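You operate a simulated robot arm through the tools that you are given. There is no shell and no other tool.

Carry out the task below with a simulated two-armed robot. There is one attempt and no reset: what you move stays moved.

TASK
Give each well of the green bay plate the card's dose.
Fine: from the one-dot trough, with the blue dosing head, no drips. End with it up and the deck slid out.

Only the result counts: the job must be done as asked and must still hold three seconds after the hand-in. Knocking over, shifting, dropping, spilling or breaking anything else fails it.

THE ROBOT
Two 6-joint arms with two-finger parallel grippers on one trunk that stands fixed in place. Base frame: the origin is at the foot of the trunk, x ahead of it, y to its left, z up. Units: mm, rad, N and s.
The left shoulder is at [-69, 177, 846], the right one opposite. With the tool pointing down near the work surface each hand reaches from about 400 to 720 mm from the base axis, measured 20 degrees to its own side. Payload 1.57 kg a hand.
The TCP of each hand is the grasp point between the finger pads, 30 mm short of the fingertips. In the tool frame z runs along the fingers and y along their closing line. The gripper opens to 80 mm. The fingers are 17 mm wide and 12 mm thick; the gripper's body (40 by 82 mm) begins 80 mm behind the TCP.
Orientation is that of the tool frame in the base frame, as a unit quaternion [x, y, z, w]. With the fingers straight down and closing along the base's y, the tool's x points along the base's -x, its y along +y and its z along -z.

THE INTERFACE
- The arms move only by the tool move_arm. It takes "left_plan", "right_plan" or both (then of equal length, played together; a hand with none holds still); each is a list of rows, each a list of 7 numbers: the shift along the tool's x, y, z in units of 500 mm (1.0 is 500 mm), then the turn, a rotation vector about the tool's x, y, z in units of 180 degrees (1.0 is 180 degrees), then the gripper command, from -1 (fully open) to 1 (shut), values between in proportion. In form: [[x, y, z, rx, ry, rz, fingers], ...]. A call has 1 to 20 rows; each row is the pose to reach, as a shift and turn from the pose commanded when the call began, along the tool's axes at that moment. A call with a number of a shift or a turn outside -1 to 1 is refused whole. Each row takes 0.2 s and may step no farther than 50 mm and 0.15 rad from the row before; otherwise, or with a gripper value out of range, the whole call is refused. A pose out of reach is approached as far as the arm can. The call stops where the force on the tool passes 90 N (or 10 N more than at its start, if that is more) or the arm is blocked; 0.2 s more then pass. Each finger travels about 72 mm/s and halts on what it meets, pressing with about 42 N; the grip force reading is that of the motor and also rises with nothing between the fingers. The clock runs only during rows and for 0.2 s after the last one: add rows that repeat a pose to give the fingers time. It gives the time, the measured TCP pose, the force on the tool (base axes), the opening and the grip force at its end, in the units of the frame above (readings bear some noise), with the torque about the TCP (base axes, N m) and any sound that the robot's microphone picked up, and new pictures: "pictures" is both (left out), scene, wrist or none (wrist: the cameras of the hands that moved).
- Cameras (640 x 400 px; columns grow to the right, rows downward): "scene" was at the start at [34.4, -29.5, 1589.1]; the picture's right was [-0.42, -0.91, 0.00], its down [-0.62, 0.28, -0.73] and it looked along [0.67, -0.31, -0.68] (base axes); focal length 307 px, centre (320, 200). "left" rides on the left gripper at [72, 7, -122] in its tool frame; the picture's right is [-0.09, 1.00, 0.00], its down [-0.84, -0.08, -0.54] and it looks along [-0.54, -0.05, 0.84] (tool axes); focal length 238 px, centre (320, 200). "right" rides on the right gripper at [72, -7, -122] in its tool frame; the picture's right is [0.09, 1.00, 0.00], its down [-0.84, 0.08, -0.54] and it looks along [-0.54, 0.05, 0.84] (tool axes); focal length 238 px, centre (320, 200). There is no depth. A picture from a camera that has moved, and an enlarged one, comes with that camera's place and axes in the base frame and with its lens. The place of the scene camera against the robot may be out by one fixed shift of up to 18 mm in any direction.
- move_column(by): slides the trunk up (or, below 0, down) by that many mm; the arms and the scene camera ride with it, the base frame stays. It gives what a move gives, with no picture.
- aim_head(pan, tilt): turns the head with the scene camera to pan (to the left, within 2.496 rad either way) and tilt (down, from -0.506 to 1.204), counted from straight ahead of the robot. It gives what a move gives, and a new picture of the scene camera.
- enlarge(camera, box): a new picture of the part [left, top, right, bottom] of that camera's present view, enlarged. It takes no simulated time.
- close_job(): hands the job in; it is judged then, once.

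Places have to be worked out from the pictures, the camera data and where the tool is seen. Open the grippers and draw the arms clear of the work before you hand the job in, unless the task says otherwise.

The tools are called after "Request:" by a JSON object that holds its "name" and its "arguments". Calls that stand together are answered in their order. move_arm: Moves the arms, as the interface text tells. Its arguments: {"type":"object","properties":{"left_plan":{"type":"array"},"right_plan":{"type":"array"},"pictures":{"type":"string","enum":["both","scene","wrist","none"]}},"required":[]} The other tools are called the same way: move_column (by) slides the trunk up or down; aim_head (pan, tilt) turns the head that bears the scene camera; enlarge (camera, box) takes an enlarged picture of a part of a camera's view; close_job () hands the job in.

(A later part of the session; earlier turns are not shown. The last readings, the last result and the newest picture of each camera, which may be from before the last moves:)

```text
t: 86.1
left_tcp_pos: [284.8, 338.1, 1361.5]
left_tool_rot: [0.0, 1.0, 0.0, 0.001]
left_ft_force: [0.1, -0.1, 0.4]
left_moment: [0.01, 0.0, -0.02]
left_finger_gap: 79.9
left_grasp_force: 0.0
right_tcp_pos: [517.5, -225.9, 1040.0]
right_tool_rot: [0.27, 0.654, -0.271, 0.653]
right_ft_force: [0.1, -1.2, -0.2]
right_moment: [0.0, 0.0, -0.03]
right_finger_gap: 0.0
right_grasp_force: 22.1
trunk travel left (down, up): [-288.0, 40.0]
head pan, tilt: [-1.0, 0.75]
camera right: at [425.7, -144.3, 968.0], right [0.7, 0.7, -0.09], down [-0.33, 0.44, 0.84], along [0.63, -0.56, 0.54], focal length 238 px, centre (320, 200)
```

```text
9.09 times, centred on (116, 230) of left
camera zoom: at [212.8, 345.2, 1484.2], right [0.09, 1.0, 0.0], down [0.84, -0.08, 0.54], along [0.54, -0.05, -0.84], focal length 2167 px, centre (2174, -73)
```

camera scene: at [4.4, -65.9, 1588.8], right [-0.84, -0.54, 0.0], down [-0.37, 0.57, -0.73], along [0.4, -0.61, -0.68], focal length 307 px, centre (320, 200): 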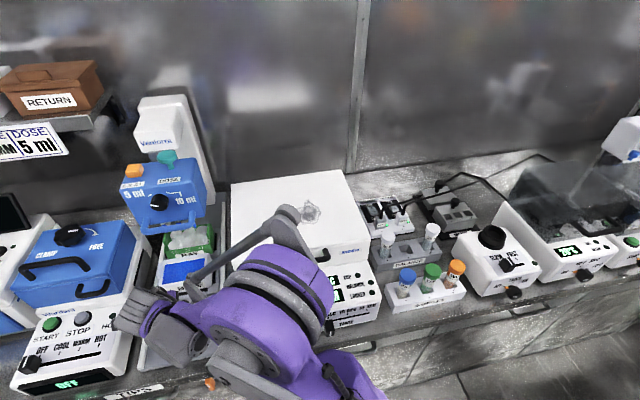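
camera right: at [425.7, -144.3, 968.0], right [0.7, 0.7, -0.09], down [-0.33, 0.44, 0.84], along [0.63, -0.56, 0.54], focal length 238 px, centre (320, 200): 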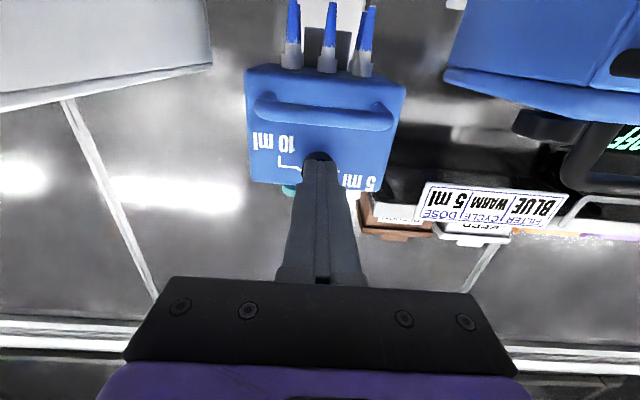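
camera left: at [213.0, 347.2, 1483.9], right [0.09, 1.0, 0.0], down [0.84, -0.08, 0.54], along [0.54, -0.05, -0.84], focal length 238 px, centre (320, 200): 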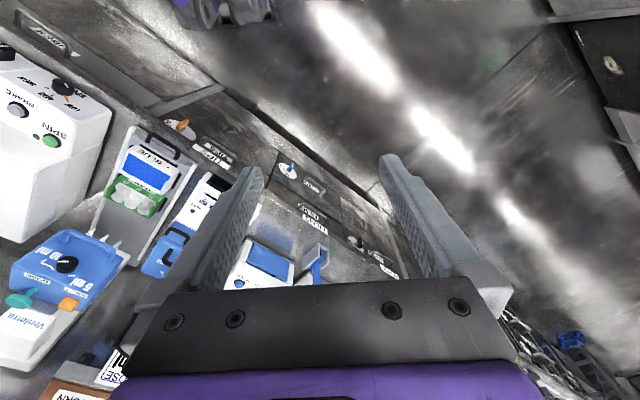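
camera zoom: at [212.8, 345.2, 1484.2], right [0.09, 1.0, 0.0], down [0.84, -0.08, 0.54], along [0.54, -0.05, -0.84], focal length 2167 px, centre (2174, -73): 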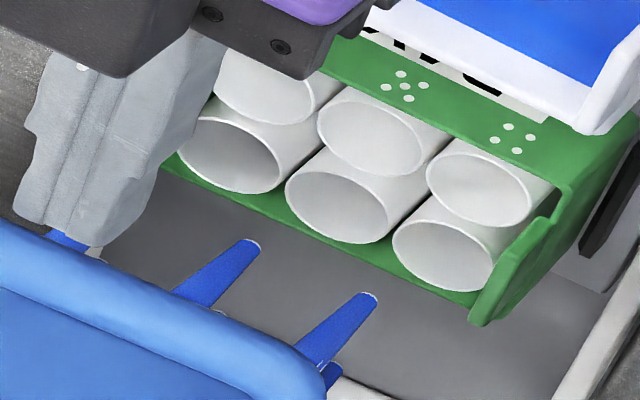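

Both views put the tips within about 3 mm of well centres, good enough for 30 mm wide wells. I'll slide the fingers in over the bar again (88 mm forward).

Request:
{"name": "move_arm", "arguments": {"right_plan": [[0, 0.001, 0.04, 0, 0, 0, 1], [0, 0.002, 0.08, 0, 0, 0, 1], [0, 0.002, 0.12, 0, 0, 0, 1], [0, 0.002, 0.16, 0, 0, 0, 1], [0, 0.002, 0.177, 0, 0, 0, 1], [0, 0.002, 0.177, 0, 0, 0, 1]], "pictures": "scene"}}

Request:
{"name": "enlarge", "arguments": {"camera": "scene", "box": [90, 140, 250, 280]}}

```text
t: 87.5
left_tcp_pos: [285.9, 337.3, 1360.9]
left_tool_rot: [0.0, 1.0, 0.0, 0.0]
left_ft_force: [-0.2, 0.8, 0.1]
left_moment: [0.0, 0.0, 0.01]
left_finger_gap: 79.9
left_grasp_force: 0.1
right_tcp_pos: [582.1, -287.0, 1040.6]
right_tool_rot: [0.271, 0.653, -0.271, 0.653]
right_ft_force: [-0.6, 0.1, -0.6]
right_moment: [-0.01, -0.01, -0.02]
right_finger_gap: 0.0
right_grasp_force: 21.0
trunk travel left (down, up): [-288.0, 40.0]
head pan, tilt: [-1.0, 0.75]
camera scene: at [3.9, -64.6, 1589.0], right [-0.84, -0.54, 0.0], down [-0.37, 0.57, -0.73], along [0.4, -0.62, -0.68], focal length 307 px, centre (320, 200)
```

scene: 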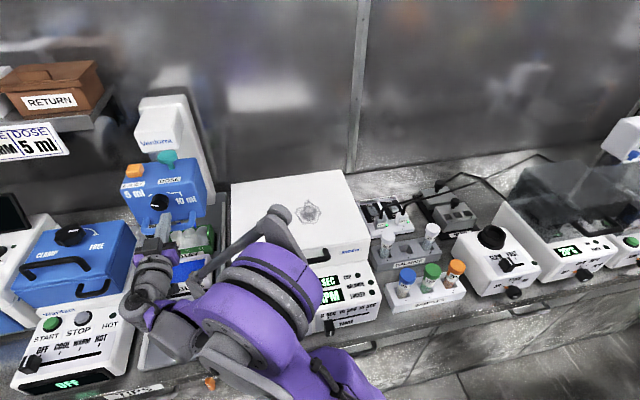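

```text
2.86 times, centred on (170, 210) of scene
camera zoom: at [3.9, -64.6, 1589.0], right [-0.84, -0.54, 0.0], down [-0.37, 0.57, -0.73], along [0.4, -0.62, -0.68], focal length 877 px, centre (749, 171)
```

zoom: 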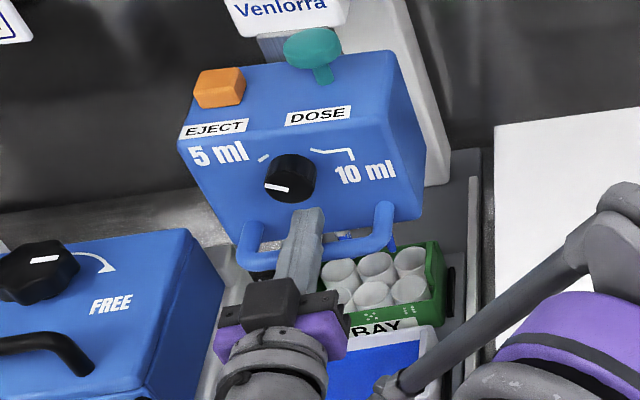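

Fingers are over the bar. I'll lower the head about 45 mm slowly, then check the tips against the wells before entering.

Request:
{"name": "move_arm", "arguments": {"right_plan": [[0.008, 0, 0, 0, 0, 0, 1], [0.016, 0, 0, 0, 0, 0, 1], [0.024, 0, 0, 0, 0, 0, 1], [0.032, 0, 0, 0, 0, 0, 1], [0.04, 0, 0, 0, 0, 0, 1], [0.048, 0, 0, 0, 0, 0, 1], [0.056, 0, 0, 0, 0, 0, 1], [0.064, 0, 0, 0, 0, 0, 1], [0.072, 0, 0, 0, 0, 0, 1], [0.08, 0, 0, 0, 0, 0, 1], [0.088, 0, 0, 0, 0, 0, 1], [0.092, 0, 0, 0, 0, 0, 1]], "pictures": "both"}}

Request:
{"name": "enlarge", "arguments": {"camera": "left", "box": [85, 195, 155, 255]}}

Request:
{"name": "enlarge", "arguments": {"camera": "right", "box": [200, 0, 440, 160]}}

Request:
{"name": "enlarge", "arguments": {"camera": "scene", "box": [150, 215, 220, 260]}}

```text
t: 90.1
left_tcp_pos: [286.1, 337.7, 1361.6]
left_tool_rot: [0.0, 1.0, 0.0, 0.0]
left_ft_force: [0.2, 0.2, -0.3]
left_moment: [0.02, 0.03, -0.01]
left_finger_gap: 80.2
left_grasp_force: 0.1
right_tcp_pos: [581.3, -288.2, 995.2]
right_tool_rot: [0.27, 0.653, -0.27, 0.653]
right_ft_force: [0.2, -1.5, 2.9]
right_moment: [0.0, 0.0, 0.0]
right_finger_gap: 0.0
right_grasp_force: 20.8
trunk travel left (down, up): [-288.0, 40.0]
head pan, tilt: [-1.0, 0.75]
camera scene: at [3.7, -64.7, 1589.0], right [-0.84, -0.54, 0.0], down [-0.37, 0.57, -0.73], along [0.4, -0.62, -0.68], focal length 307 px, centre (320, 200)
camera right: at [489.6, -205.2, 922.3], right [0.7, 0.7, -0.09], down [-0.33, 0.44, 0.84], along [0.63, -0.56, 0.54], focal length 238 px, centre (320, 200)
```

scene: 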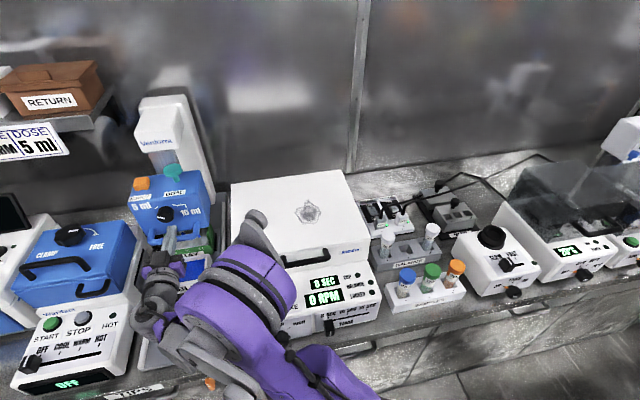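
right: 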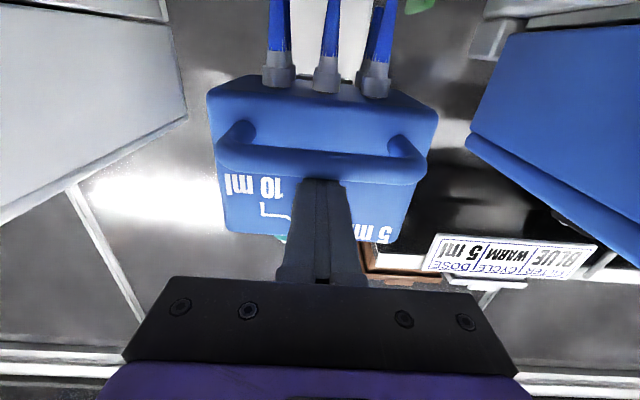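

```text
6.67 times, centred on (120, 225) of left
camera zoom: at [212.6, 345.0, 1484.3], right [0.09, 1.0, 0.0], down [0.84, -0.08, 0.54], along [0.54, -0.05, -0.84], focal length 1589 px, centre (1653, 33)
```

zoom: 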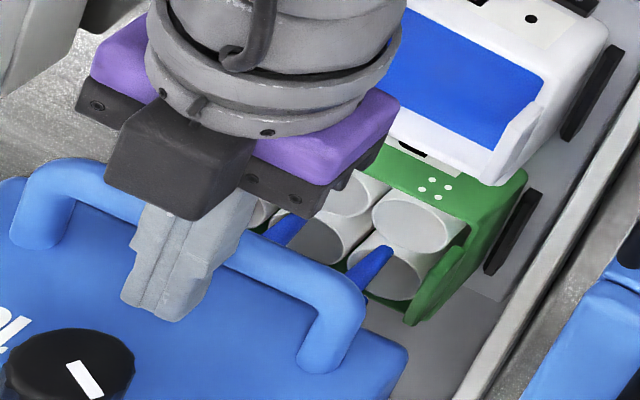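

```text
2.50 times, centred on (320, 80) of right
camera zoom: at [489.6, -205.2, 922.3], right [0.7, 0.7, -0.09], down [-0.33, 0.44, 0.84], along [0.63, -0.56, 0.54], focal length 596 px, centre (320, 500)
```

zoom: 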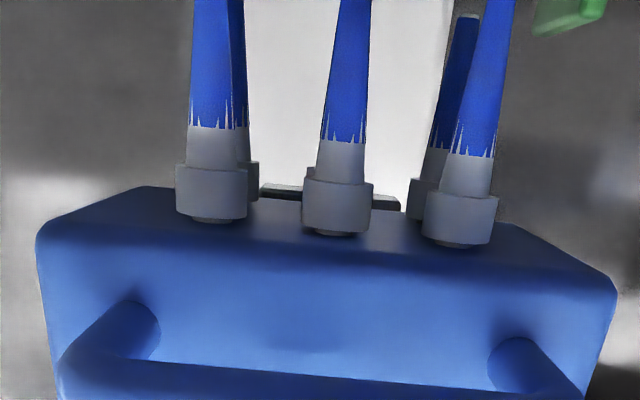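

```text
8.89 times, centred on (185, 238) of scene
camera zoom: at [3.7, -64.7, 1589.0], right [-0.84, -0.54, 0.0], down [-0.37, 0.57, -0.73], along [0.4, -0.62, -0.68], focal length 2728 px, centre (1520, -133)
```

zoom: 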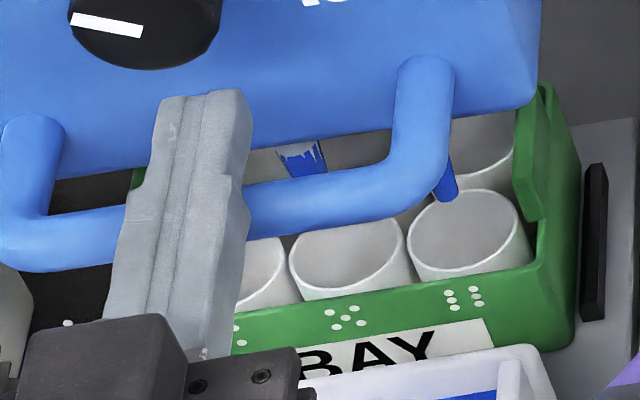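

The tips are about 20 mm above the rims and centred. I'll lower the remaining ~32 mm into the wells.

Request:
{"name": "move_arm", "arguments": {"right_plan": [[0.008, 0, 0, 0, 0, 0, 1], [0.016, 0, 0, 0, 0, 0, 1], [0.024, 0, 0, 0, 0, 0, 1], [0.032, 0, 0, 0, 0, 0, 1], [0.04, 0, 0, 0, 0, 0, 1], [0.048, 0, 0, 0, 0, 0, 1], [0.056, 0, 0, 0, 0, 0, 1], [0.064, 0, 0, 0, 0, 0, 1], [0.068, 0, 0, 0, 0, 0, 1]], "pictures": "both"}}

Request:
{"name": "enlarge", "arguments": {"camera": "scene", "box": [150, 215, 220, 260]}}

Request:
{"name": "enlarge", "arguments": {"camera": "left", "box": [85, 195, 155, 255]}}

Request:
{"name": "enlarge", "arguments": {"camera": "right", "box": [200, 0, 440, 160]}}

```text
t: 92.1
left_tcp_pos: [285.4, 338.0, 1361.8]
left_tool_rot: [0.0, 1.0, 0.0, 0.0]
left_ft_force: [-0.7, 0.0, 0.2]
left_moment: [-0.02, -0.02, 0.01]
left_finger_gap: 80.0
left_grasp_force: 0.0
right_tcp_pos: [581.9, -287.4, 961.2]
right_tool_rot: [0.271, 0.653, -0.271, 0.653]
right_ft_force: [0.0, -0.4, 0.3]
right_moment: [-0.01, 0.04, 0.02]
right_finger_gap: 0.0
right_grasp_force: 21.8
trunk travel left (down, up): [-288.0, 40.0]
head pan, tilt: [-1.0, 0.75]
camera scene: at [3.9, -64.6, 1589.0], right [-0.84, -0.54, 0.0], down [-0.37, 0.57, -0.73], along [0.4, -0.62, -0.68], focal length 307 px, centre (320, 200)
camera right: at [489.3, -205.2, 888.3], right [0.7, 0.7, -0.09], down [-0.33, 0.44, 0.84], along [0.63, -0.56, 0.54], focal length 238 px, centre (320, 200)
```

scene: 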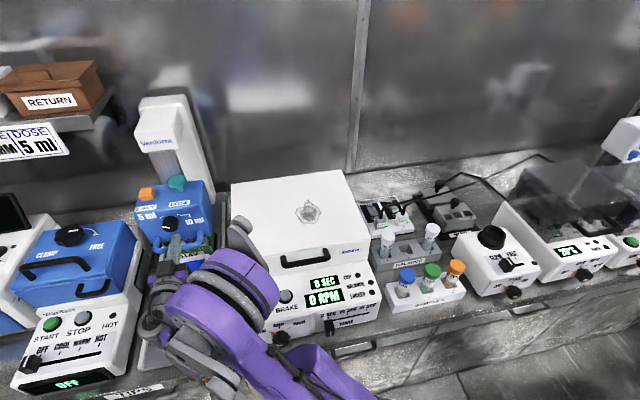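
right: 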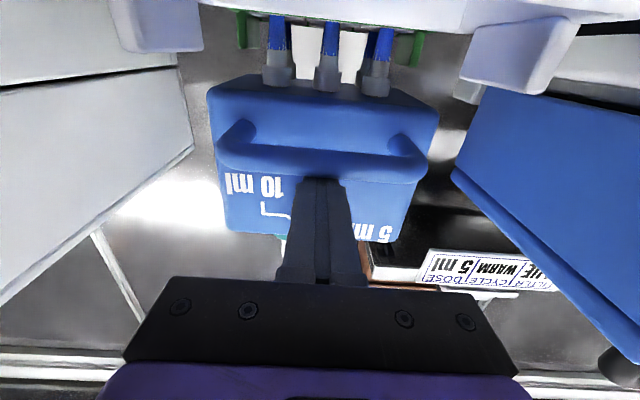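

```text
8.89 times, centred on (185, 238) of scene
camera zoom: at [3.9, -64.6, 1589.0], right [-0.84, -0.54, 0.0], down [-0.37, 0.57, -0.73], along [0.4, -0.62, -0.68], focal length 2728 px, centre (1520, -133)
```

zoom: 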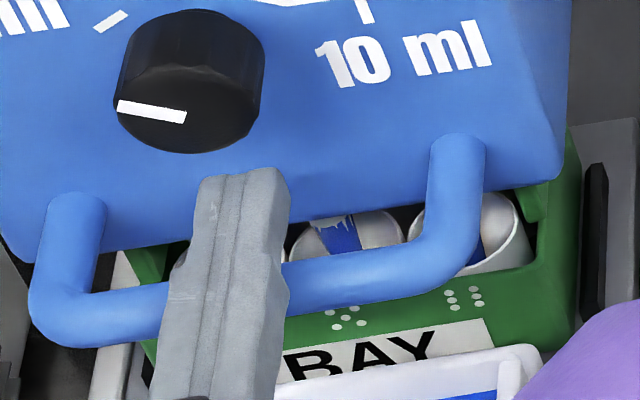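

```text
6.67 times, centred on (120, 225) of left
camera zoom: at [212.7, 345.0, 1484.3], right [0.09, 1.0, 0.0], down [0.84, -0.08, 0.54], along [0.54, -0.05, -0.84], focal length 1589 px, centre (1653, 33)
```

zoom: 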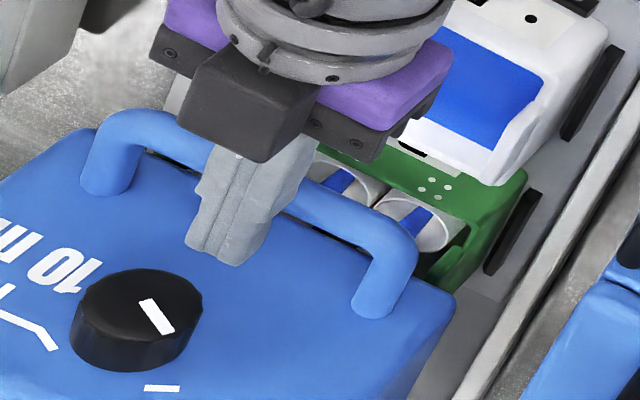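

```text
2.50 times, centred on (320, 80) of right
camera zoom: at [489.3, -205.2, 888.3], right [0.7, 0.7, -0.09], down [-0.33, 0.44, 0.84], along [0.63, -0.56, 0.54], focal length 596 px, centre (320, 500)
```

zoom: 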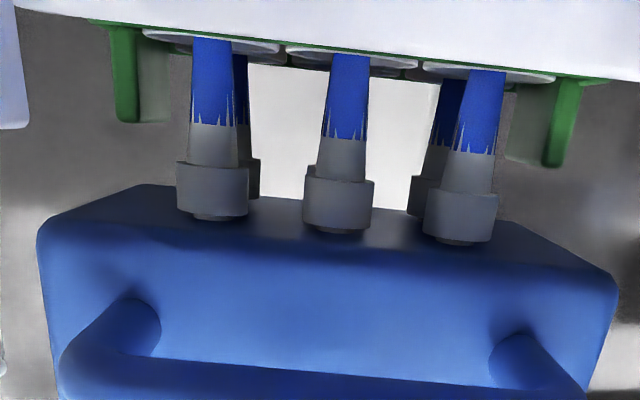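

All six tips are in their wells and the head is at the bottom with no load on my fingers. I'll back out and go up to the DOSE plunger as before.

Request:
{"name": "move_arm", "arguments": {"right_plan": [[-0.006, 0, 0, 0, 0, 0, 1], [-0.006, 0, -0.05, 0, 0, 0, 1], [-0.006, 0, -0.12, 0, 0, 0, 1], [-0.006, 0, -0.19, 0, 0, 0, 1]], "pictures": "none"}}

Request:
{"name": "move_arm", "arguments": {"right_plan": [[-0.068, -0.008, 0, 0, 0.036, 0, 1], [-0.136, -0.016, 0, 0, 0.072, 0, 1], [-0.204, -0.024, 0, 0, 0.108, 0, 1], [-0.272, -0.032, 0, 0, 0.144, 0, 1], [-0.34, -0.04, 0, 0, 0.18, 0, 1], [-0.408, -0.048, 0, 0, 0.216, 0, 1], [-0.476, -0.054, 0, 0, 0.25, 0, 1], [-0.476, -0.054, 0, 0, 0.25, 0, 1]], "pictures": "both"}}

Request:
{"name": "enlarge", "arguments": {"camera": "right", "box": [240, 60, 400, 180]}}

```text
t: 93.1
left_tcp_pos: [285.1, 337.8, 1361.9]
left_tool_rot: [-0.001, 1.0, 0.001, -0.001]
left_ft_force: [-0.2, 0.1, -0.3]
left_moment: [0.01, 0.0, 0.01]
left_finger_gap: 80.1
left_grasp_force: 0.0
right_tcp_pos: [514.6, -219.1, 964.8]
right_tool_rot: [0.27, 0.653, -0.27, 0.653]
right_ft_force: [0.1, 0.3, -0.2]
right_moment: [0.0, -0.02, -0.01]
right_finger_gap: 0.1
right_grasp_force: 21.1
trunk travel left (down, up): [-288.0, 40.0]
head pan, tilt: [-1.0, 0.75]
```

```text
t: 94.9
left_tcp_pos: [284.5, 337.7, 1361.6]
left_tool_rot: [0.0, 1.0, 0.0, 0.0]
left_ft_force: [0.3, 0.0, -0.1]
left_moment: [0.0, -0.01, 0.02]
left_finger_gap: 80.0
left_grasp_force: 0.0
right_tcp_pos: [495.4, -239.5, 1201.6]
right_tool_rot: [0.353, 0.854, -0.146, 0.353]
right_ft_force: [-0.4, 0.0, -1.0]
right_moment: [0.02, 0.03, -0.01]
right_finger_gap: 0.1
right_grasp_force: 21.5
trunk travel left (down, up): [-288.0, 40.0]
head pan, tilt: [-1.0, 0.75]
camera scene: at [3.7, -64.6, 1589.0], right [-0.84, -0.54, 0.0], down [-0.37, 0.57, -0.73], along [0.4, -0.62, -0.68], focal length 307 px, centre (320, 200)
camera right: at [393.7, -146.8, 1236.6], right [0.66, 0.75, -0.07], down [0.2, -0.09, 0.97], along [0.72, -0.66, -0.21], focal length 238 px, centre (320, 200)
```

scene: 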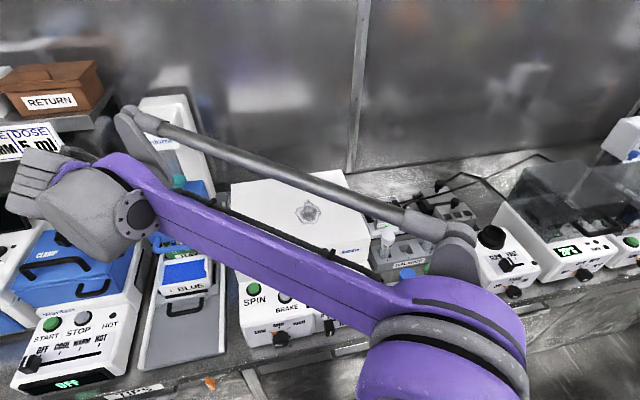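
right: 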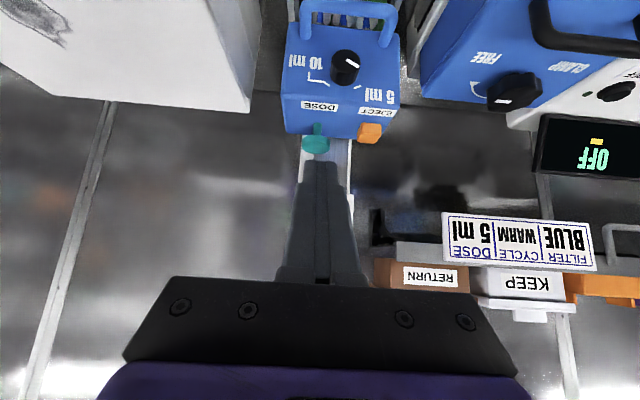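

```text
3.33 times, centred on (320, 120) of right
camera zoom: at [393.7, -146.8, 1236.6], right [0.66, 0.75, -0.07], down [0.2, -0.09, 0.97], along [0.72, -0.66, -0.21], focal length 794 px, centre (320, 467)
```

zoom: 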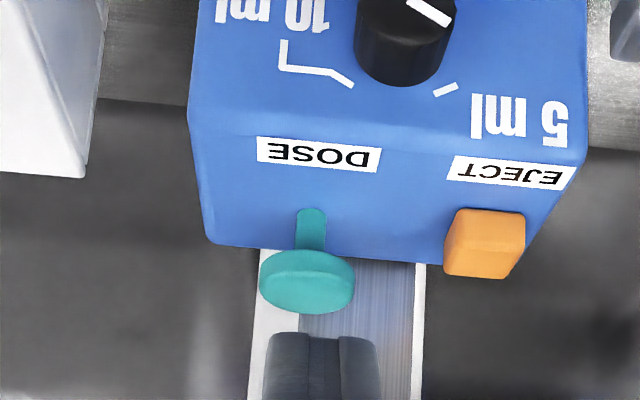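

The head is down and the view matches the earlier one. I'll move over the DOSE cap again.

Request:
{"name": "move_arm", "arguments": {"right_plan": [[-0.032, 0, 0.055, 0, 0, 0, 1], [-0.064, 0, 0.111, 0, 0, 0, 1], [-0.096, -0.001, 0.166, 0, 0, 0, 1], [-0.127, -0.001, 0.222, 0, 0, 0, 1], [-0.159, -0.001, 0.277, 0, 0, 0, 1], [-0.191, -0.001, 0.3324, 0, 0, 0, 1], [-0.191, -0.001, 0.3324, 0, 0, 0, 1]], "pictures": "none"}}

Request:
{"name": "move_arm", "arguments": {"right_plan": [[0.0212, 0, 0.0212, 0, 0, 0, 1], [0.0354, 0, 0.0354, 0, 0, 0, 1], [0.046, 0, 0.046, 0, 0, 0, 1], [0.0537, 0, 0.0537, 0, 0, 0, 1]], "pictures": "wrist"}}

Request:
{"name": "enlarge", "arguments": {"camera": "right", "box": [240, 100, 400, 220]}}

```text
t: 96.5
left_tcp_pos: [285.5, 337.5, 1361.5]
left_tool_rot: [0.0, 1.0, -0.001, 0.0]
left_ft_force: [-0.5, 0.0, 0.1]
left_moment: [0.03, -0.04, 0.0]
left_finger_gap: 80.1
left_grasp_force: 0.0
right_tcp_pos: [625.1, -371.7, 1152.0]
right_tool_rot: [0.354, 0.853, -0.147, 0.353]
right_ft_force: [-0.7, -0.9, 0.0]
right_moment: [-0.01, -0.03, -0.02]
right_finger_gap: 0.0
right_grasp_force: 21.5
trunk travel left (down, up): [-288.0, 40.0]
head pan, tilt: [-1.0, 0.75]
```

```text
t: 97.5
left_tcp_pos: [285.9, 338.0, 1361.9]
left_tool_rot: [0.0, 1.0, 0.0, 0.0]
left_ft_force: [-0.3, 0.4, -0.7]
left_moment: [0.01, 0.0, 0.0]
left_finger_gap: 80.1
left_grasp_force: 0.0
right_tcp_pos: [626.2, -370.0, 1114.6]
right_tool_rot: [0.353, 0.854, -0.145, 0.354]
right_ft_force: [0.5, -0.9, 1.5]
right_moment: [0.0, 0.04, 0.02]
right_finger_gap: 0.0
right_grasp_force: 21.3
trunk travel left (down, up): [-288.0, 40.0]
head pan, tilt: [-1.0, 0.75]
camera right: at [523.0, -278.3, 1148.3], right [0.66, 0.75, -0.07], down [0.2, -0.09, 0.97], along [0.72, -0.66, -0.21], focal length 238 px, centre (320, 200)
```

right: 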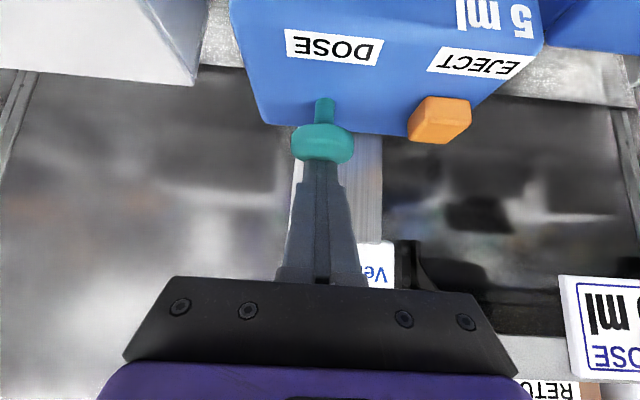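

```text
3.33 times, centred on (320, 160) of right
camera zoom: at [523.0, -278.3, 1148.3], right [0.66, 0.75, -0.07], down [0.2, -0.09, 0.97], along [0.72, -0.66, -0.21], focal length 794 px, centre (320, 333)
```

zoom: 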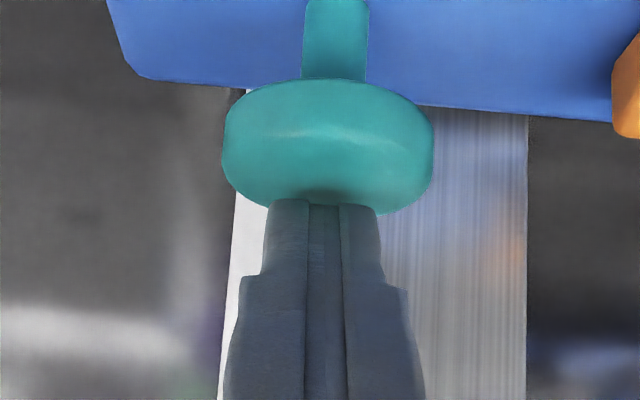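

In contact with the cap. I'll press down smoothly 25 mm to the bottom and hold there.

Request:
{"name": "move_arm", "arguments": {"right_plan": [[0.0035, 0, 0.0035, 0, 0, 0, 1], [0.0071, 0, 0.0071, 0, 0, 0, 1], [0.0106, 0, 0.0106, 0, 0, 0, 1], [0.0141, 0, 0.0141, 0, 0, 0, 1], [0.0177, 0, 0.0177, 0, 0, 0, 1], [0.0212, 0, 0.0212, 0, 0, 0, 1], [0.0247, 0, 0.0247, 0, 0, 0, 1], [0.0283, 0, 0.0283, 0, 0, 0, 1], [0.0318, 0, 0.0318, 0, 0, 0, 1], [0.0354, 0, 0.0354, 0, 0, 0, 1], [0.0354, 0, 0.0354, 0, 0, 0, 1], [0.0354, 0, 0.0354, 0, 0, 0, 1]], "pictures": "both"}}

Request:
{"name": "enlarge", "arguments": {"camera": "scene", "box": [150, 215, 220, 260]}}

Request:
{"name": "enlarge", "arguments": {"camera": "left", "box": [85, 195, 155, 255]}}

Request:
{"name": "enlarge", "arguments": {"camera": "right", "box": [240, 100, 400, 220]}}

```text
t: 100.1
left_tcp_pos: [282.9, 337.8, 1362.6]
left_tool_rot: [-0.001, 1.0, 0.0, 0.0]
left_ft_force: [0.0, 0.0, -0.1]
left_moment: [0.02, 0.0, 0.01]
left_finger_gap: 80.2
left_grasp_force: 0.1
right_tcp_pos: [623.9, -370.3, 1091.2]
right_tool_rot: [0.354, 0.853, -0.148, 0.354]
right_ft_force: [5.6, -8.6, 25.9]
right_moment: [-0.51, -0.39, -0.04]
right_finger_gap: 0.0
right_grasp_force: 21.2
trunk travel left (down, up): [-288.0, 40.0]
head pan, tilt: [-1.0, 0.75]
camera scene: at [1.8, -64.4, 1589.2], right [-0.84, -0.54, 0.0], down [-0.37, 0.57, -0.73], along [0.4, -0.62, -0.68], focal length 307 px, centre (320, 200)
camera right: at [522.5, -277.3, 1125.0], right [0.66, 0.75, -0.06], down [0.2, -0.09, 0.98], along [0.73, -0.66, -0.21], focal length 238 px, centre (320, 200)
```

scene: 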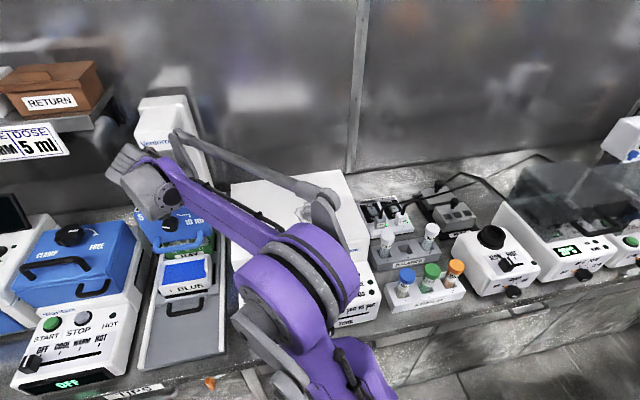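
right: 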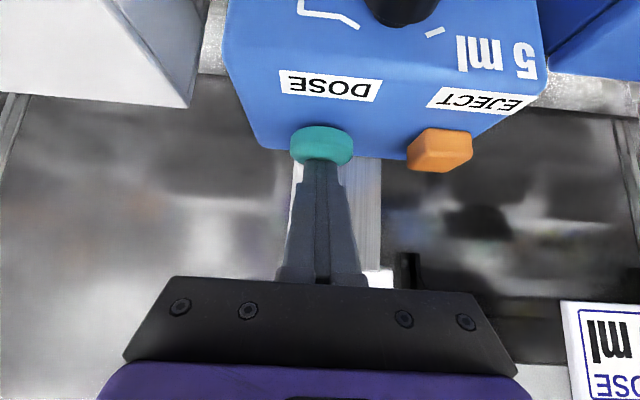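

```text
8.89 times, centred on (185, 238) of scene
camera zoom: at [1.8, -64.4, 1589.2], right [-0.84, -0.54, 0.0], down [-0.37, 0.57, -0.73], along [0.4, -0.62, -0.68], focal length 2728 px, centre (1520, -133)
```

zoom: 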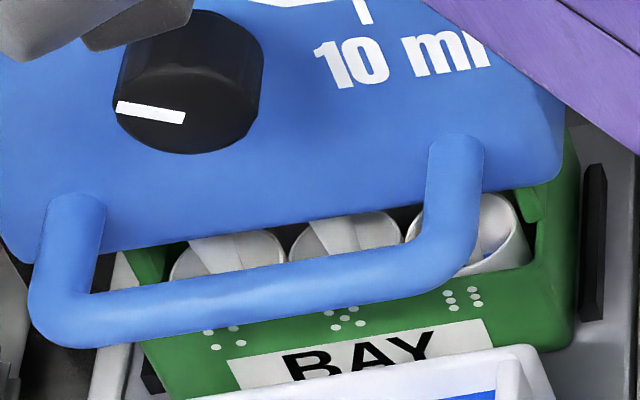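

```text
6.67 times, centred on (120, 225) of left
camera zoom: at [210.8, 345.2, 1484.8], right [0.09, 1.0, 0.0], down [0.84, -0.08, 0.54], along [0.54, -0.05, -0.84], focal length 1589 px, centre (1653, 33)
```

zoom: 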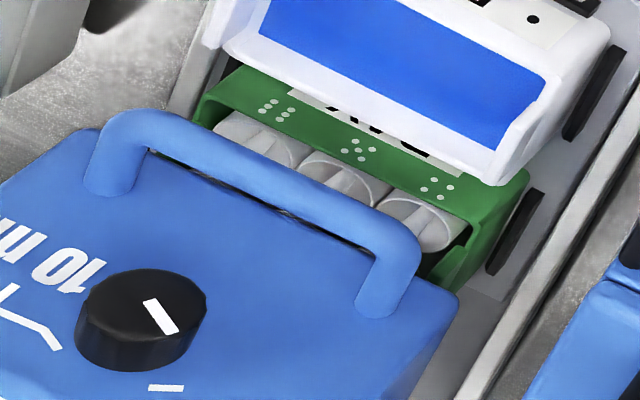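

```text
3.33 times, centred on (320, 160) of right
camera zoom: at [522.5, -277.3, 1125.0], right [0.66, 0.75, -0.06], down [0.2, -0.09, 0.98], along [0.73, -0.66, -0.21], focal length 794 px, centre (320, 333)
```

zoom: 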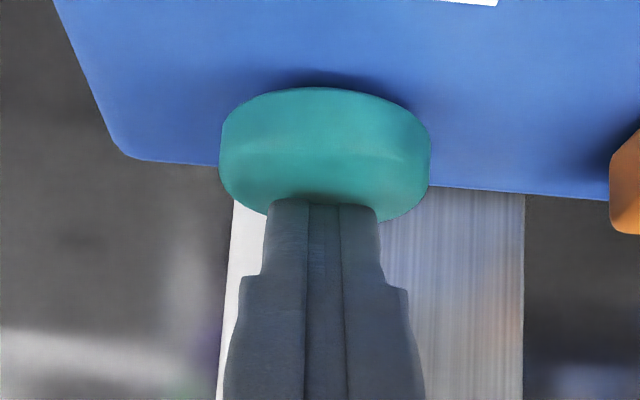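

The tips are now empty and blue shows in a well. Before releasing, I'll check the liquid level in the wells relative to the tips.

Request:
{"name": "enlarge", "arguments": {"camera": "scene", "box": [165, 235, 212, 250]}}

Request:
{"name": "enlarge", "arguments": {"camera": "left", "box": [105, 205, 140, 235]}}

```text
13.62 times, centred on (188, 242) of scene
camera zoom: at [1.8, -64.4, 1589.2], right [-0.84, -0.54, 0.0], down [-0.37, 0.57, -0.73], along [0.4, -0.62, -0.68], focal length 4180 px, centre (2111, -379)
```

zoom: 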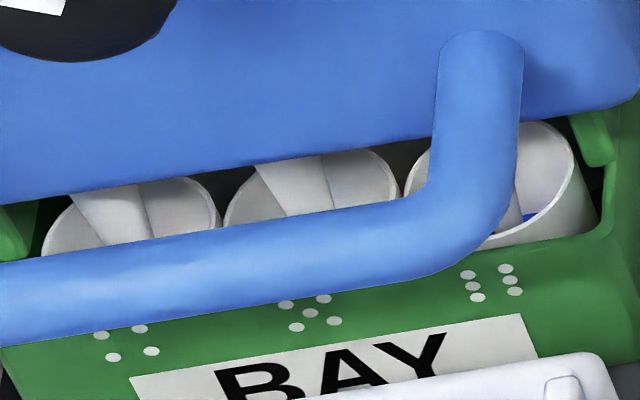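

```text
13.33 times, centred on (122, 220) of left
camera zoom: at [210.8, 345.2, 1484.8], right [0.09, 1.0, 0.0], down [0.84, -0.08, 0.54], along [0.54, -0.05, -0.84], focal length 3178 px, centre (2953, -67)
```

zoom: 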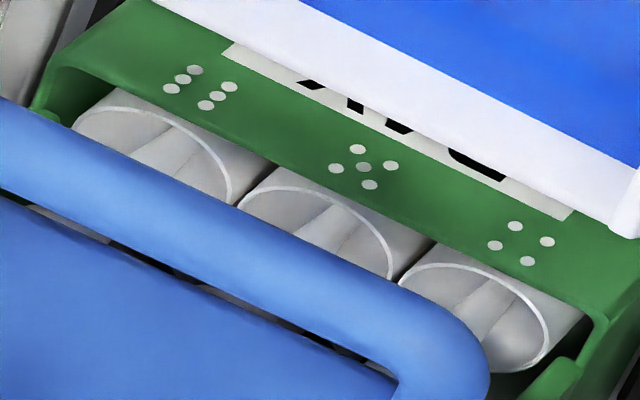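

The liquid lies deep in the wells below the tip ends. I'll release the plunger slowly and check the tips stay empty.

Request:
{"name": "move_arm", "arguments": {"right_plan": [[-0.0035, 0, -0.0035, 0, 0, 0, 1], [-0.0071, 0, -0.0071, 0, 0, 0, 1], [-0.0106, 0, -0.0106, 0, 0, 0, 1], [-0.0141, 0, -0.0141, 0, 0, 0, 1], [-0.0177, 0, -0.0177, 0, 0, 0, 1], [-0.0212, 0, -0.0212, 0, 0, 0, 1], [-0.0247, 0, -0.0247, 0, 0, 0, 1], [-0.0283, 0, -0.0283, 0, 0, 0, 1], [-0.0318, 0, -0.0318, 0, 0, 0, 1], [-0.0354, 0, -0.0354, 0, 0, 0, 1], [-0.0424, 0, -0.0424, 0, 0, 0, 1], [-0.0566, 0, -0.0566, 0, 0, 0, 1]], "pictures": "scene"}}

Request:
{"name": "enlarge", "arguments": {"camera": "scene", "box": [165, 235, 212, 250]}}

Request:
{"name": "enlarge", "arguments": {"camera": "left", "box": [105, 205, 140, 235]}}

Request:
{"name": "enlarge", "arguments": {"camera": "right", "box": [220, 60, 420, 200]}}

```text
t: 102.7
left_tcp_pos: [284.2, 338.0, 1362.2]
left_tool_rot: [0.0, 1.0, 0.0, 0.0]
left_ft_force: [0.0, -0.7, 0.1]
left_moment: [-0.01, -0.03, -0.02]
left_finger_gap: 79.9
left_grasp_force: 0.1
right_tcp_pos: [624.4, -370.5, 1129.2]
right_tool_rot: [0.354, 0.853, -0.147, 0.354]
right_ft_force: [0.4, 0.0, 0.5]
right_moment: [-0.02, 0.0, -0.03]
right_finger_gap: 0.0
right_grasp_force: 21.6
trunk travel left (down, up): [-288.0, 40.0]
head pan, tilt: [-1.0, 0.75]
camera scene: at [3.8, -64.6, 1589.0], right [-0.84, -0.54, 0.0], down [-0.37, 0.57, -0.73], along [0.4, -0.62, -0.68], focal length 307 px, centre (320, 200)
```

scene: 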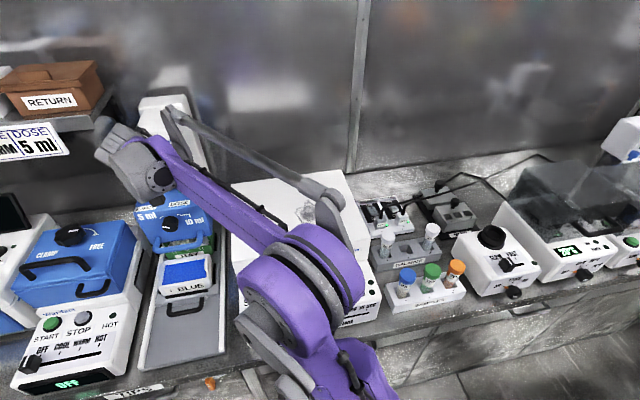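

```text
13.62 times, centred on (188, 242) of scene
camera zoom: at [3.8, -64.6, 1589.0], right [-0.84, -0.54, 0.0], down [-0.37, 0.57, -0.73], along [0.4, -0.62, -0.68], focal length 4180 px, centre (2111, -379)
```

zoom: 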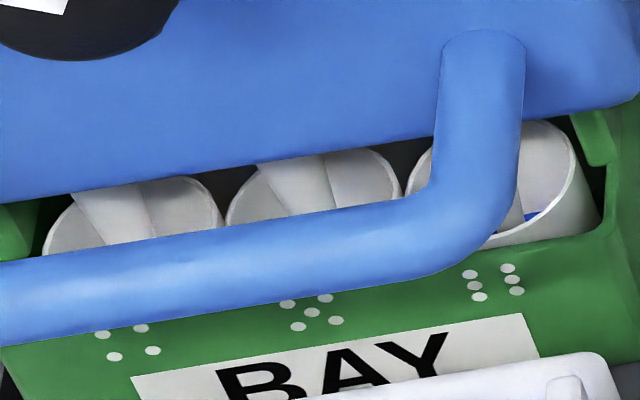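

```text
13.33 times, centred on (122, 220) of left
camera zoom: at [212.7, 345.1, 1484.3], right [0.09, 1.0, 0.0], down [0.84, -0.08, 0.54], along [0.54, -0.05, -0.84], focal length 3178 px, centre (2953, -67)
```

zoom: 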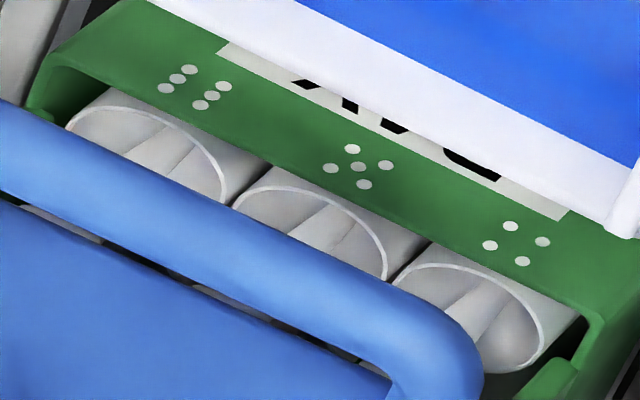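

```text
2.86 times, centred on (320, 130) of right
camera zoom: at [522.5, -277.8, 1163.3], right [0.66, 0.75, -0.07], down [0.2, -0.09, 0.97], along [0.72, -0.66, -0.21], focal length 681 px, centre (320, 400)
```

zoom: 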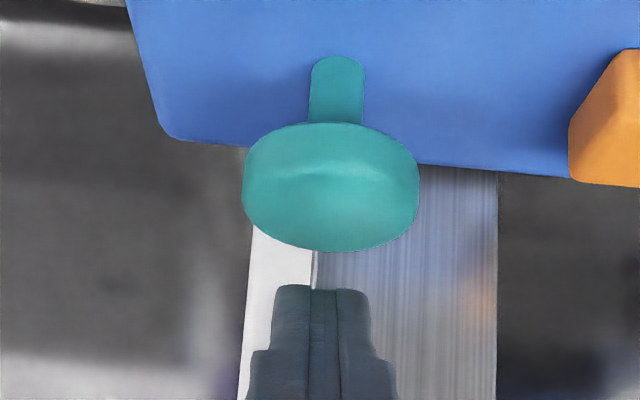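

The tips stay empty and the liquid remains in the wells. Now I raise the head: back off, drop in front of the bar, and slide under it as before.

Request:
{"name": "move_arm", "arguments": {"right_plan": [[0.05, 0.009, -0.04, 0, -0.02, 0, 1], [0.105, 0.018, -0.081, 0, -0.046, 0, 1], [0.16, 0.027, -0.122, 0, -0.07, 0, 1], [0.215, 0.036, -0.162, 0, -0.093, 0, 1], [0.27, 0.045, -0.203, 0, -0.116, 0, 1], [0.328, 0.0546, -0.243, 0, -0.139, 0, 1], [0.328, 0.0546, -0.243, 0, -0.139, 0, 1]], "pictures": "none"}}

Request:
{"name": "move_arm", "arguments": {"right_plan": [[0.05, 0, 0.033, 0, 0, 0, 1], [0.101, 0, 0.067, 0, 0, 0, 1], [0.151, 0, 0.1, 0, 0, 0, 1], [0.202, 0, 0.133, 0, 0, 0, 1], [0.2524, 0, 0.1664, 0, 0, 0, 1], [0.2524, 0, 0.1664, 0, 0, 0, 1]], "pictures": "wrist"}}

Request:
{"name": "enlarge", "arguments": {"camera": "right", "box": [220, 40, 420, 180]}}

```text
t: 104.3
left_tcp_pos: [284.7, 337.6, 1361.4]
left_tool_rot: [0.001, 1.0, 0.0, 0.001]
left_ft_force: [0.3, 0.1, -0.1]
left_moment: [0.01, 0.0, 0.03]
left_finger_gap: 79.7
left_grasp_force: 0.1
right_tcp_pos: [501.6, -207.8, 1098.0]
right_tool_rot: [0.314, 0.757, -0.22, 0.529]
right_ft_force: [-0.3, -0.7, 0.3]
right_moment: [0.02, 0.0, 0.02]
right_finger_gap: 0.0
right_grasp_force: 21.3
trunk travel left (down, up): [-288.0, 40.0]
head pan, tilt: [-1.0, 0.75]
```

```text
t: 105.7
left_tcp_pos: [284.9, 337.3, 1361.8]
left_tool_rot: [0.0, 1.0, 0.0, 0.0]
left_ft_force: [0.3, 0.8, -0.8]
left_moment: [0.0, 0.0, -0.01]
left_finger_gap: 80.1
left_grasp_force: 0.0
right_tcp_pos: [529.4, -230.6, 951.6]
right_tool_rot: [0.314, 0.756, -0.22, 0.53]
right_ft_force: [-0.1, -0.1, 0.4]
right_moment: [-0.04, 0.0, -0.02]
right_finger_gap: 0.0
right_grasp_force: 21.7
trunk travel left (down, up): [-288.0, 40.0]
head pan, tilt: [-1.0, 0.75]
camera right: at [424.9, -136.9, 923.8], right [0.68, 0.73, -0.09], down [-0.1, 0.21, 0.97], along [0.72, -0.65, 0.22], focal length 238 px, centre (320, 200)
```

right: 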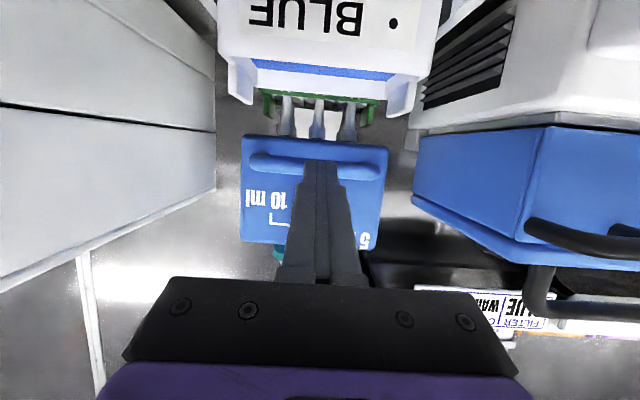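

```text
2.86 times, centred on (320, 110) of right
camera zoom: at [424.9, -136.9, 923.8], right [0.68, 0.73, -0.09], down [-0.1, 0.21, 0.97], along [0.72, -0.65, 0.22], focal length 681 px, centre (320, 457)
```

zoom: 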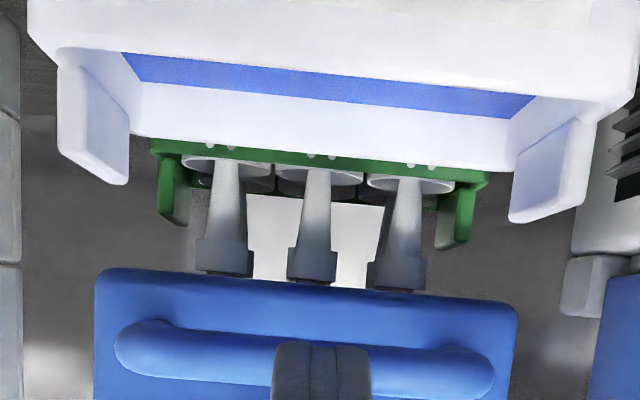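

Clear view of empty tips in the wells. I'll slide the fingers under the bar and then lift.

Request:
{"name": "move_arm", "arguments": {"right_plan": [[0.004, -0.003, 0.04, 0, 0, 0, 1], [0.004, -0.006, 0.08, 0, 0, 0, 1], [0.004, -0.006, 0.12, 0, 0, 0, 1], [0.004, -0.006, 0.139, 0, 0, 0, 1], [0.004, -0.006, 0.139, 0, 0, 0, 1]], "pictures": "wrist"}}

```text
t: 106.9
left_tcp_pos: [285.7, 338.0, 1362.3]
left_tool_rot: [0.001, 1.0, 0.0, 0.0]
left_ft_force: [-0.4, 0.2, -0.4]
left_moment: [0.02, 0.0, 0.0]
left_finger_gap: 80.2
left_grasp_force: 0.1
right_tcp_pos: [569.2, -280.0, 924.8]
right_tool_rot: [0.313, 0.757, -0.219, 0.53]
right_ft_force: [1.0, -0.4, 0.8]
right_moment: [0.02, -0.04, 0.0]
right_finger_gap: 0.0
right_grasp_force: 21.4
trunk travel left (down, up): [-288.0, 40.0]
head pan, tilt: [-1.0, 0.75]
camera right: at [466.9, -186.0, 899.0], right [0.68, 0.73, -0.09], down [-0.1, 0.21, 0.97], along [0.72, -0.65, 0.22], focal length 238 px, centre (320, 200)
```

right: 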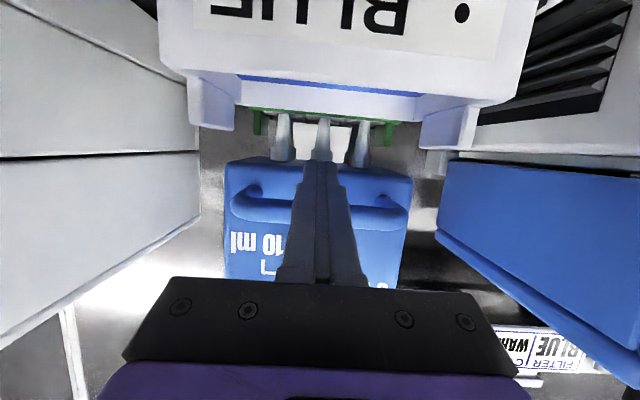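

The fingers are under the bar. I'll lift slowly through the full stroke, 80 mm at 20 mm/s.

Request:
{"name": "move_arm", "arguments": {"right_plan": [[-0.0056, 0, -0.0021, 0, 0, 0, 1], [-0.0132, 0, -0.0048, 0, 0, 0, 1], [-0.0207, 0, -0.0075, 0, 0, 0, 1], [-0.0282, 0, -0.0103, 0, 0, 0, 1], [-0.0357, 0, -0.013, 0, 0, 0, 1], [-0.0432, 0, -0.0157, 0, 0, 0, 1], [-0.0508, 0, -0.0185, 0, 0, 0, 1], [-0.0583, 0, -0.0212, 0, 0, 0, 1], [-0.0658, 0, -0.0239, 0, 0, 0, 1], [-0.0733, 0, -0.0267, 0, 0, 0, 1], [-0.0808, 0, -0.0294, 0, 0, 0, 1], [-0.0884, 0, -0.0322, 0, 0, 0, 1], [-0.0959, 0, -0.0349, 0, 0, 0, 1], [-0.1034, 0, -0.0376, 0, 0, 0, 1], [-0.1109, 0, -0.0404, 0, 0, 0, 1], [-0.1184, 0, -0.0431, 0, 0, 0, 1], [-0.126, 0, -0.0458, 0, 0, 0, 1], [-0.1335, 0, -0.0486, 0, 0, 0, 1], [-0.141, 0, -0.0513, 0, 0, 0, 1], [-0.1504, 0, -0.0547, 0, 0, 0, 1]], "pictures": "both"}}

Request:
{"name": "enlarge", "arguments": {"camera": "scene", "box": [90, 130, 250, 270]}}

Request:
{"name": "enlarge", "arguments": {"camera": "left", "box": [85, 195, 155, 255]}}

```text
t: 111.1
left_tcp_pos: [284.4, 337.0, 1361.4]
left_tool_rot: [0.0, 1.0, 0.0, 0.0]
left_ft_force: [0.0, 0.4, -0.2]
left_moment: [0.0, 0.01, -0.04]
left_finger_gap: 79.9
left_grasp_force: 0.1
right_tcp_pos: [569.9, -280.4, 1005.7]
right_tool_rot: [0.314, 0.756, -0.22, 0.53]
right_ft_force: [-0.2, 0.9, -0.4]
right_moment: [-0.01, -0.02, -0.03]
right_finger_gap: 0.0
right_grasp_force: 21.0
trunk travel left (down, up): [-288.0, 40.0]
head pan, tilt: [-1.0, 0.75]
camera scene: at [3.8, -64.6, 1589.0], right [-0.84, -0.54, 0.0], down [-0.37, 0.57, -0.73], along [0.4, -0.62, -0.68], focal length 307 px, centre (320, 200)
camera right: at [467.1, -186.8, 979.4], right [0.68, 0.73, -0.09], down [-0.1, 0.21, 0.97], along [0.72, -0.65, 0.22], focal length 238 px, centre (320, 200)
```

scene: 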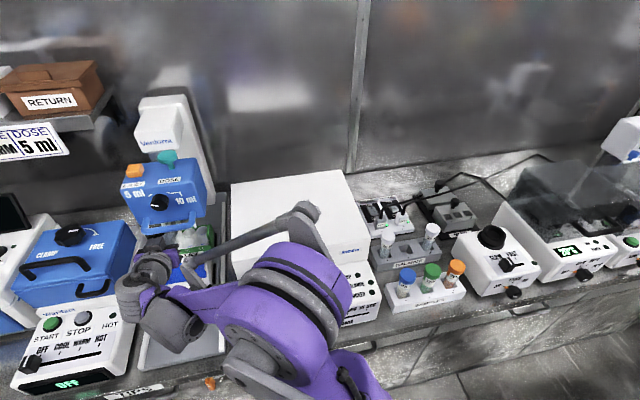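
right: 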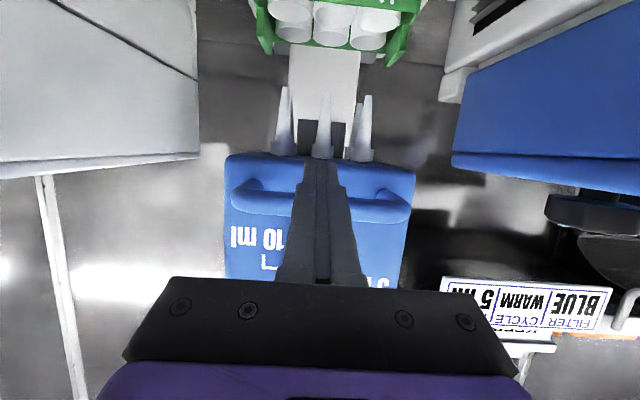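

```text
2.86 times, centred on (170, 200) of scene
camera zoom: at [3.8, -64.6, 1589.0], right [-0.84, -0.54, 0.0], down [-0.37, 0.57, -0.73], along [0.4, -0.62, -0.68], focal length 877 px, centre (749, 200)
```

zoom: 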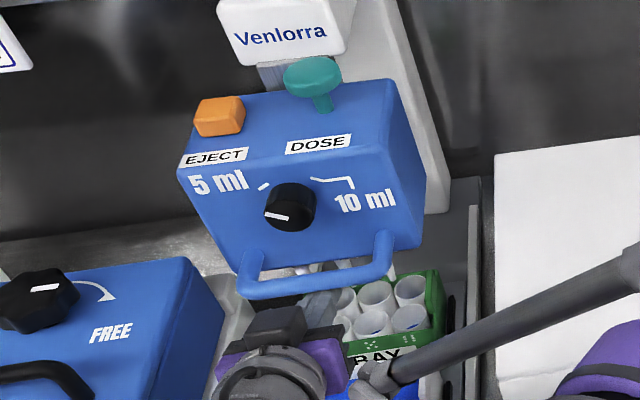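

```text
6.67 times, centred on (120, 225) of left
camera zoom: at [212.7, 345.0, 1484.3], right [0.09, 1.0, 0.0], down [0.84, -0.08, 0.54], along [0.54, -0.05, -0.84], focal length 1589 px, centre (1653, 33)
```

zoom: 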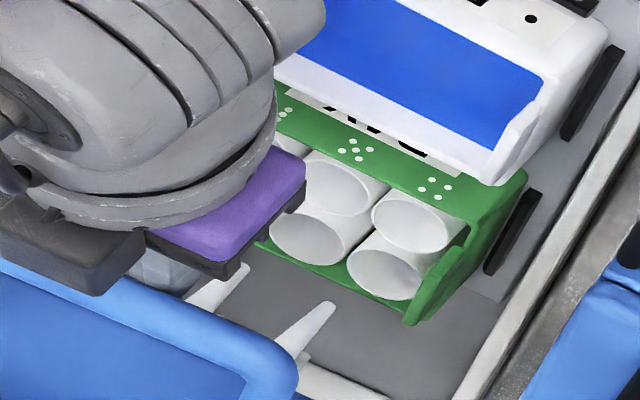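

The head is up again with clean tips. I'll zoom on the wells to confirm the fill, then back off.

Request:
{"name": "enlarge", "arguments": {"camera": "scene", "box": [165, 222, 212, 252]}}

Request:
{"name": "move_arm", "arguments": {"right_plan": [[0.008, 0, 0.003, 0, 0, 0, 1], [0.008, 0, -0.05, 0, 0, 0, 1], [0.008, 0, -0.12, 0, 0, 0, 1], [0.008, 0, -0.19, 0, 0, 0, 1], [0.008, 0, -0.24, 0, 0, 0, 1]], "pictures": "both"}}

Request:
{"name": "enlarge", "arguments": {"camera": "scene", "box": [150, 215, 220, 260]}}

```text
13.33 times, centred on (188, 237) of scene
camera zoom: at [3.8, -64.6, 1589.0], right [-0.84, -0.54, 0.0], down [-0.37, 0.57, -0.73], along [0.4, -0.62, -0.68], focal length 4093 px, centre (2073, -293)
```

zoom: 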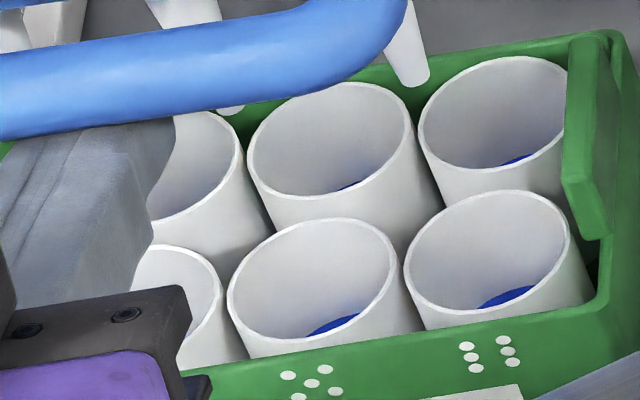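

```text
t: 112.3
left_tcp_pos: [285.1, 337.8, 1361.9]
left_tool_rot: [0.0, 1.0, -0.001, 0.001]
left_ft_force: [-0.8, 0.4, -0.6]
left_moment: [0.01, 0.01, 0.01]
left_finger_gap: 79.9
left_grasp_force: 0.1
right_tcp_pos: [490.6, -198.9, 1042.8]
right_tool_rot: [0.313, 0.757, -0.219, 0.53]
right_ft_force: [-0.6, -0.8, 0.1]
right_moment: [-0.01, 0.0, 0.01]
right_finger_gap: 0.0
right_grasp_force: 20.9
trunk travel left (down, up): [-288.0, 40.0]
head pan, tilt: [-1.0, 0.75]
camera scene: at [3.4, -64.5, 1589.0], right [-0.84, -0.54, 0.0], down [-0.37, 0.57, -0.73], along [0.4, -0.62, -0.68], focal length 307 px, centre (320, 200)
camera right: at [386.3, -104.4, 1016.3], right [0.68, 0.73, -0.09], down [-0.1, 0.21, 0.97], along [0.72, -0.65, 0.22], focal length 238 px, centre (320, 200)
```

scene: 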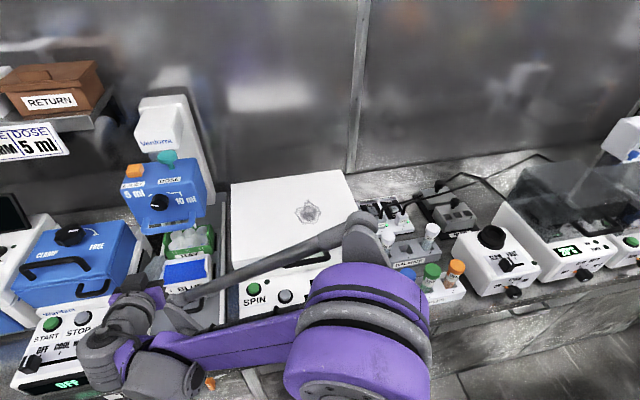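
right: 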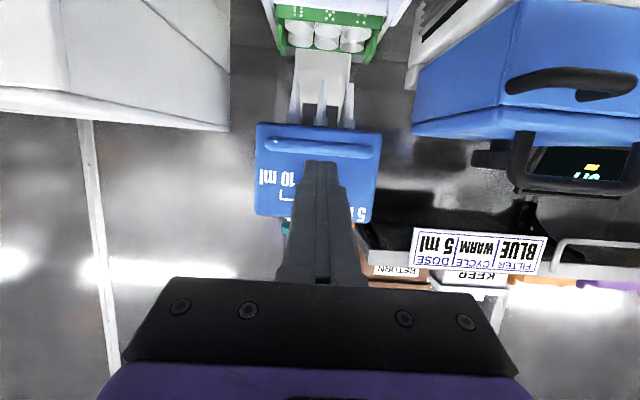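

```text
8.89 times, centred on (185, 238) of scene
camera zoom: at [3.4, -64.5, 1589.0], right [-0.84, -0.54, 0.0], down [-0.37, 0.57, -0.73], along [0.4, -0.62, -0.68], focal length 2728 px, centre (1520, -133)
```

zoom: 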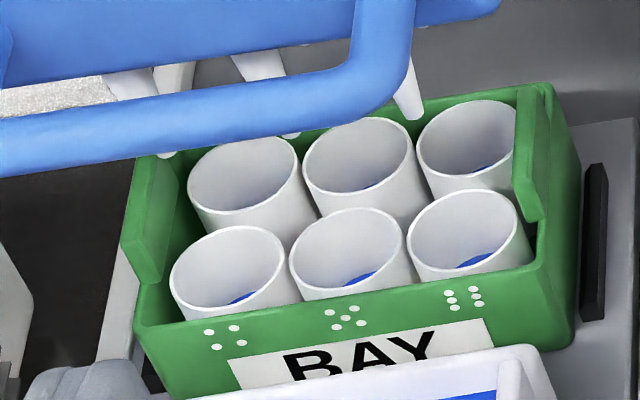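

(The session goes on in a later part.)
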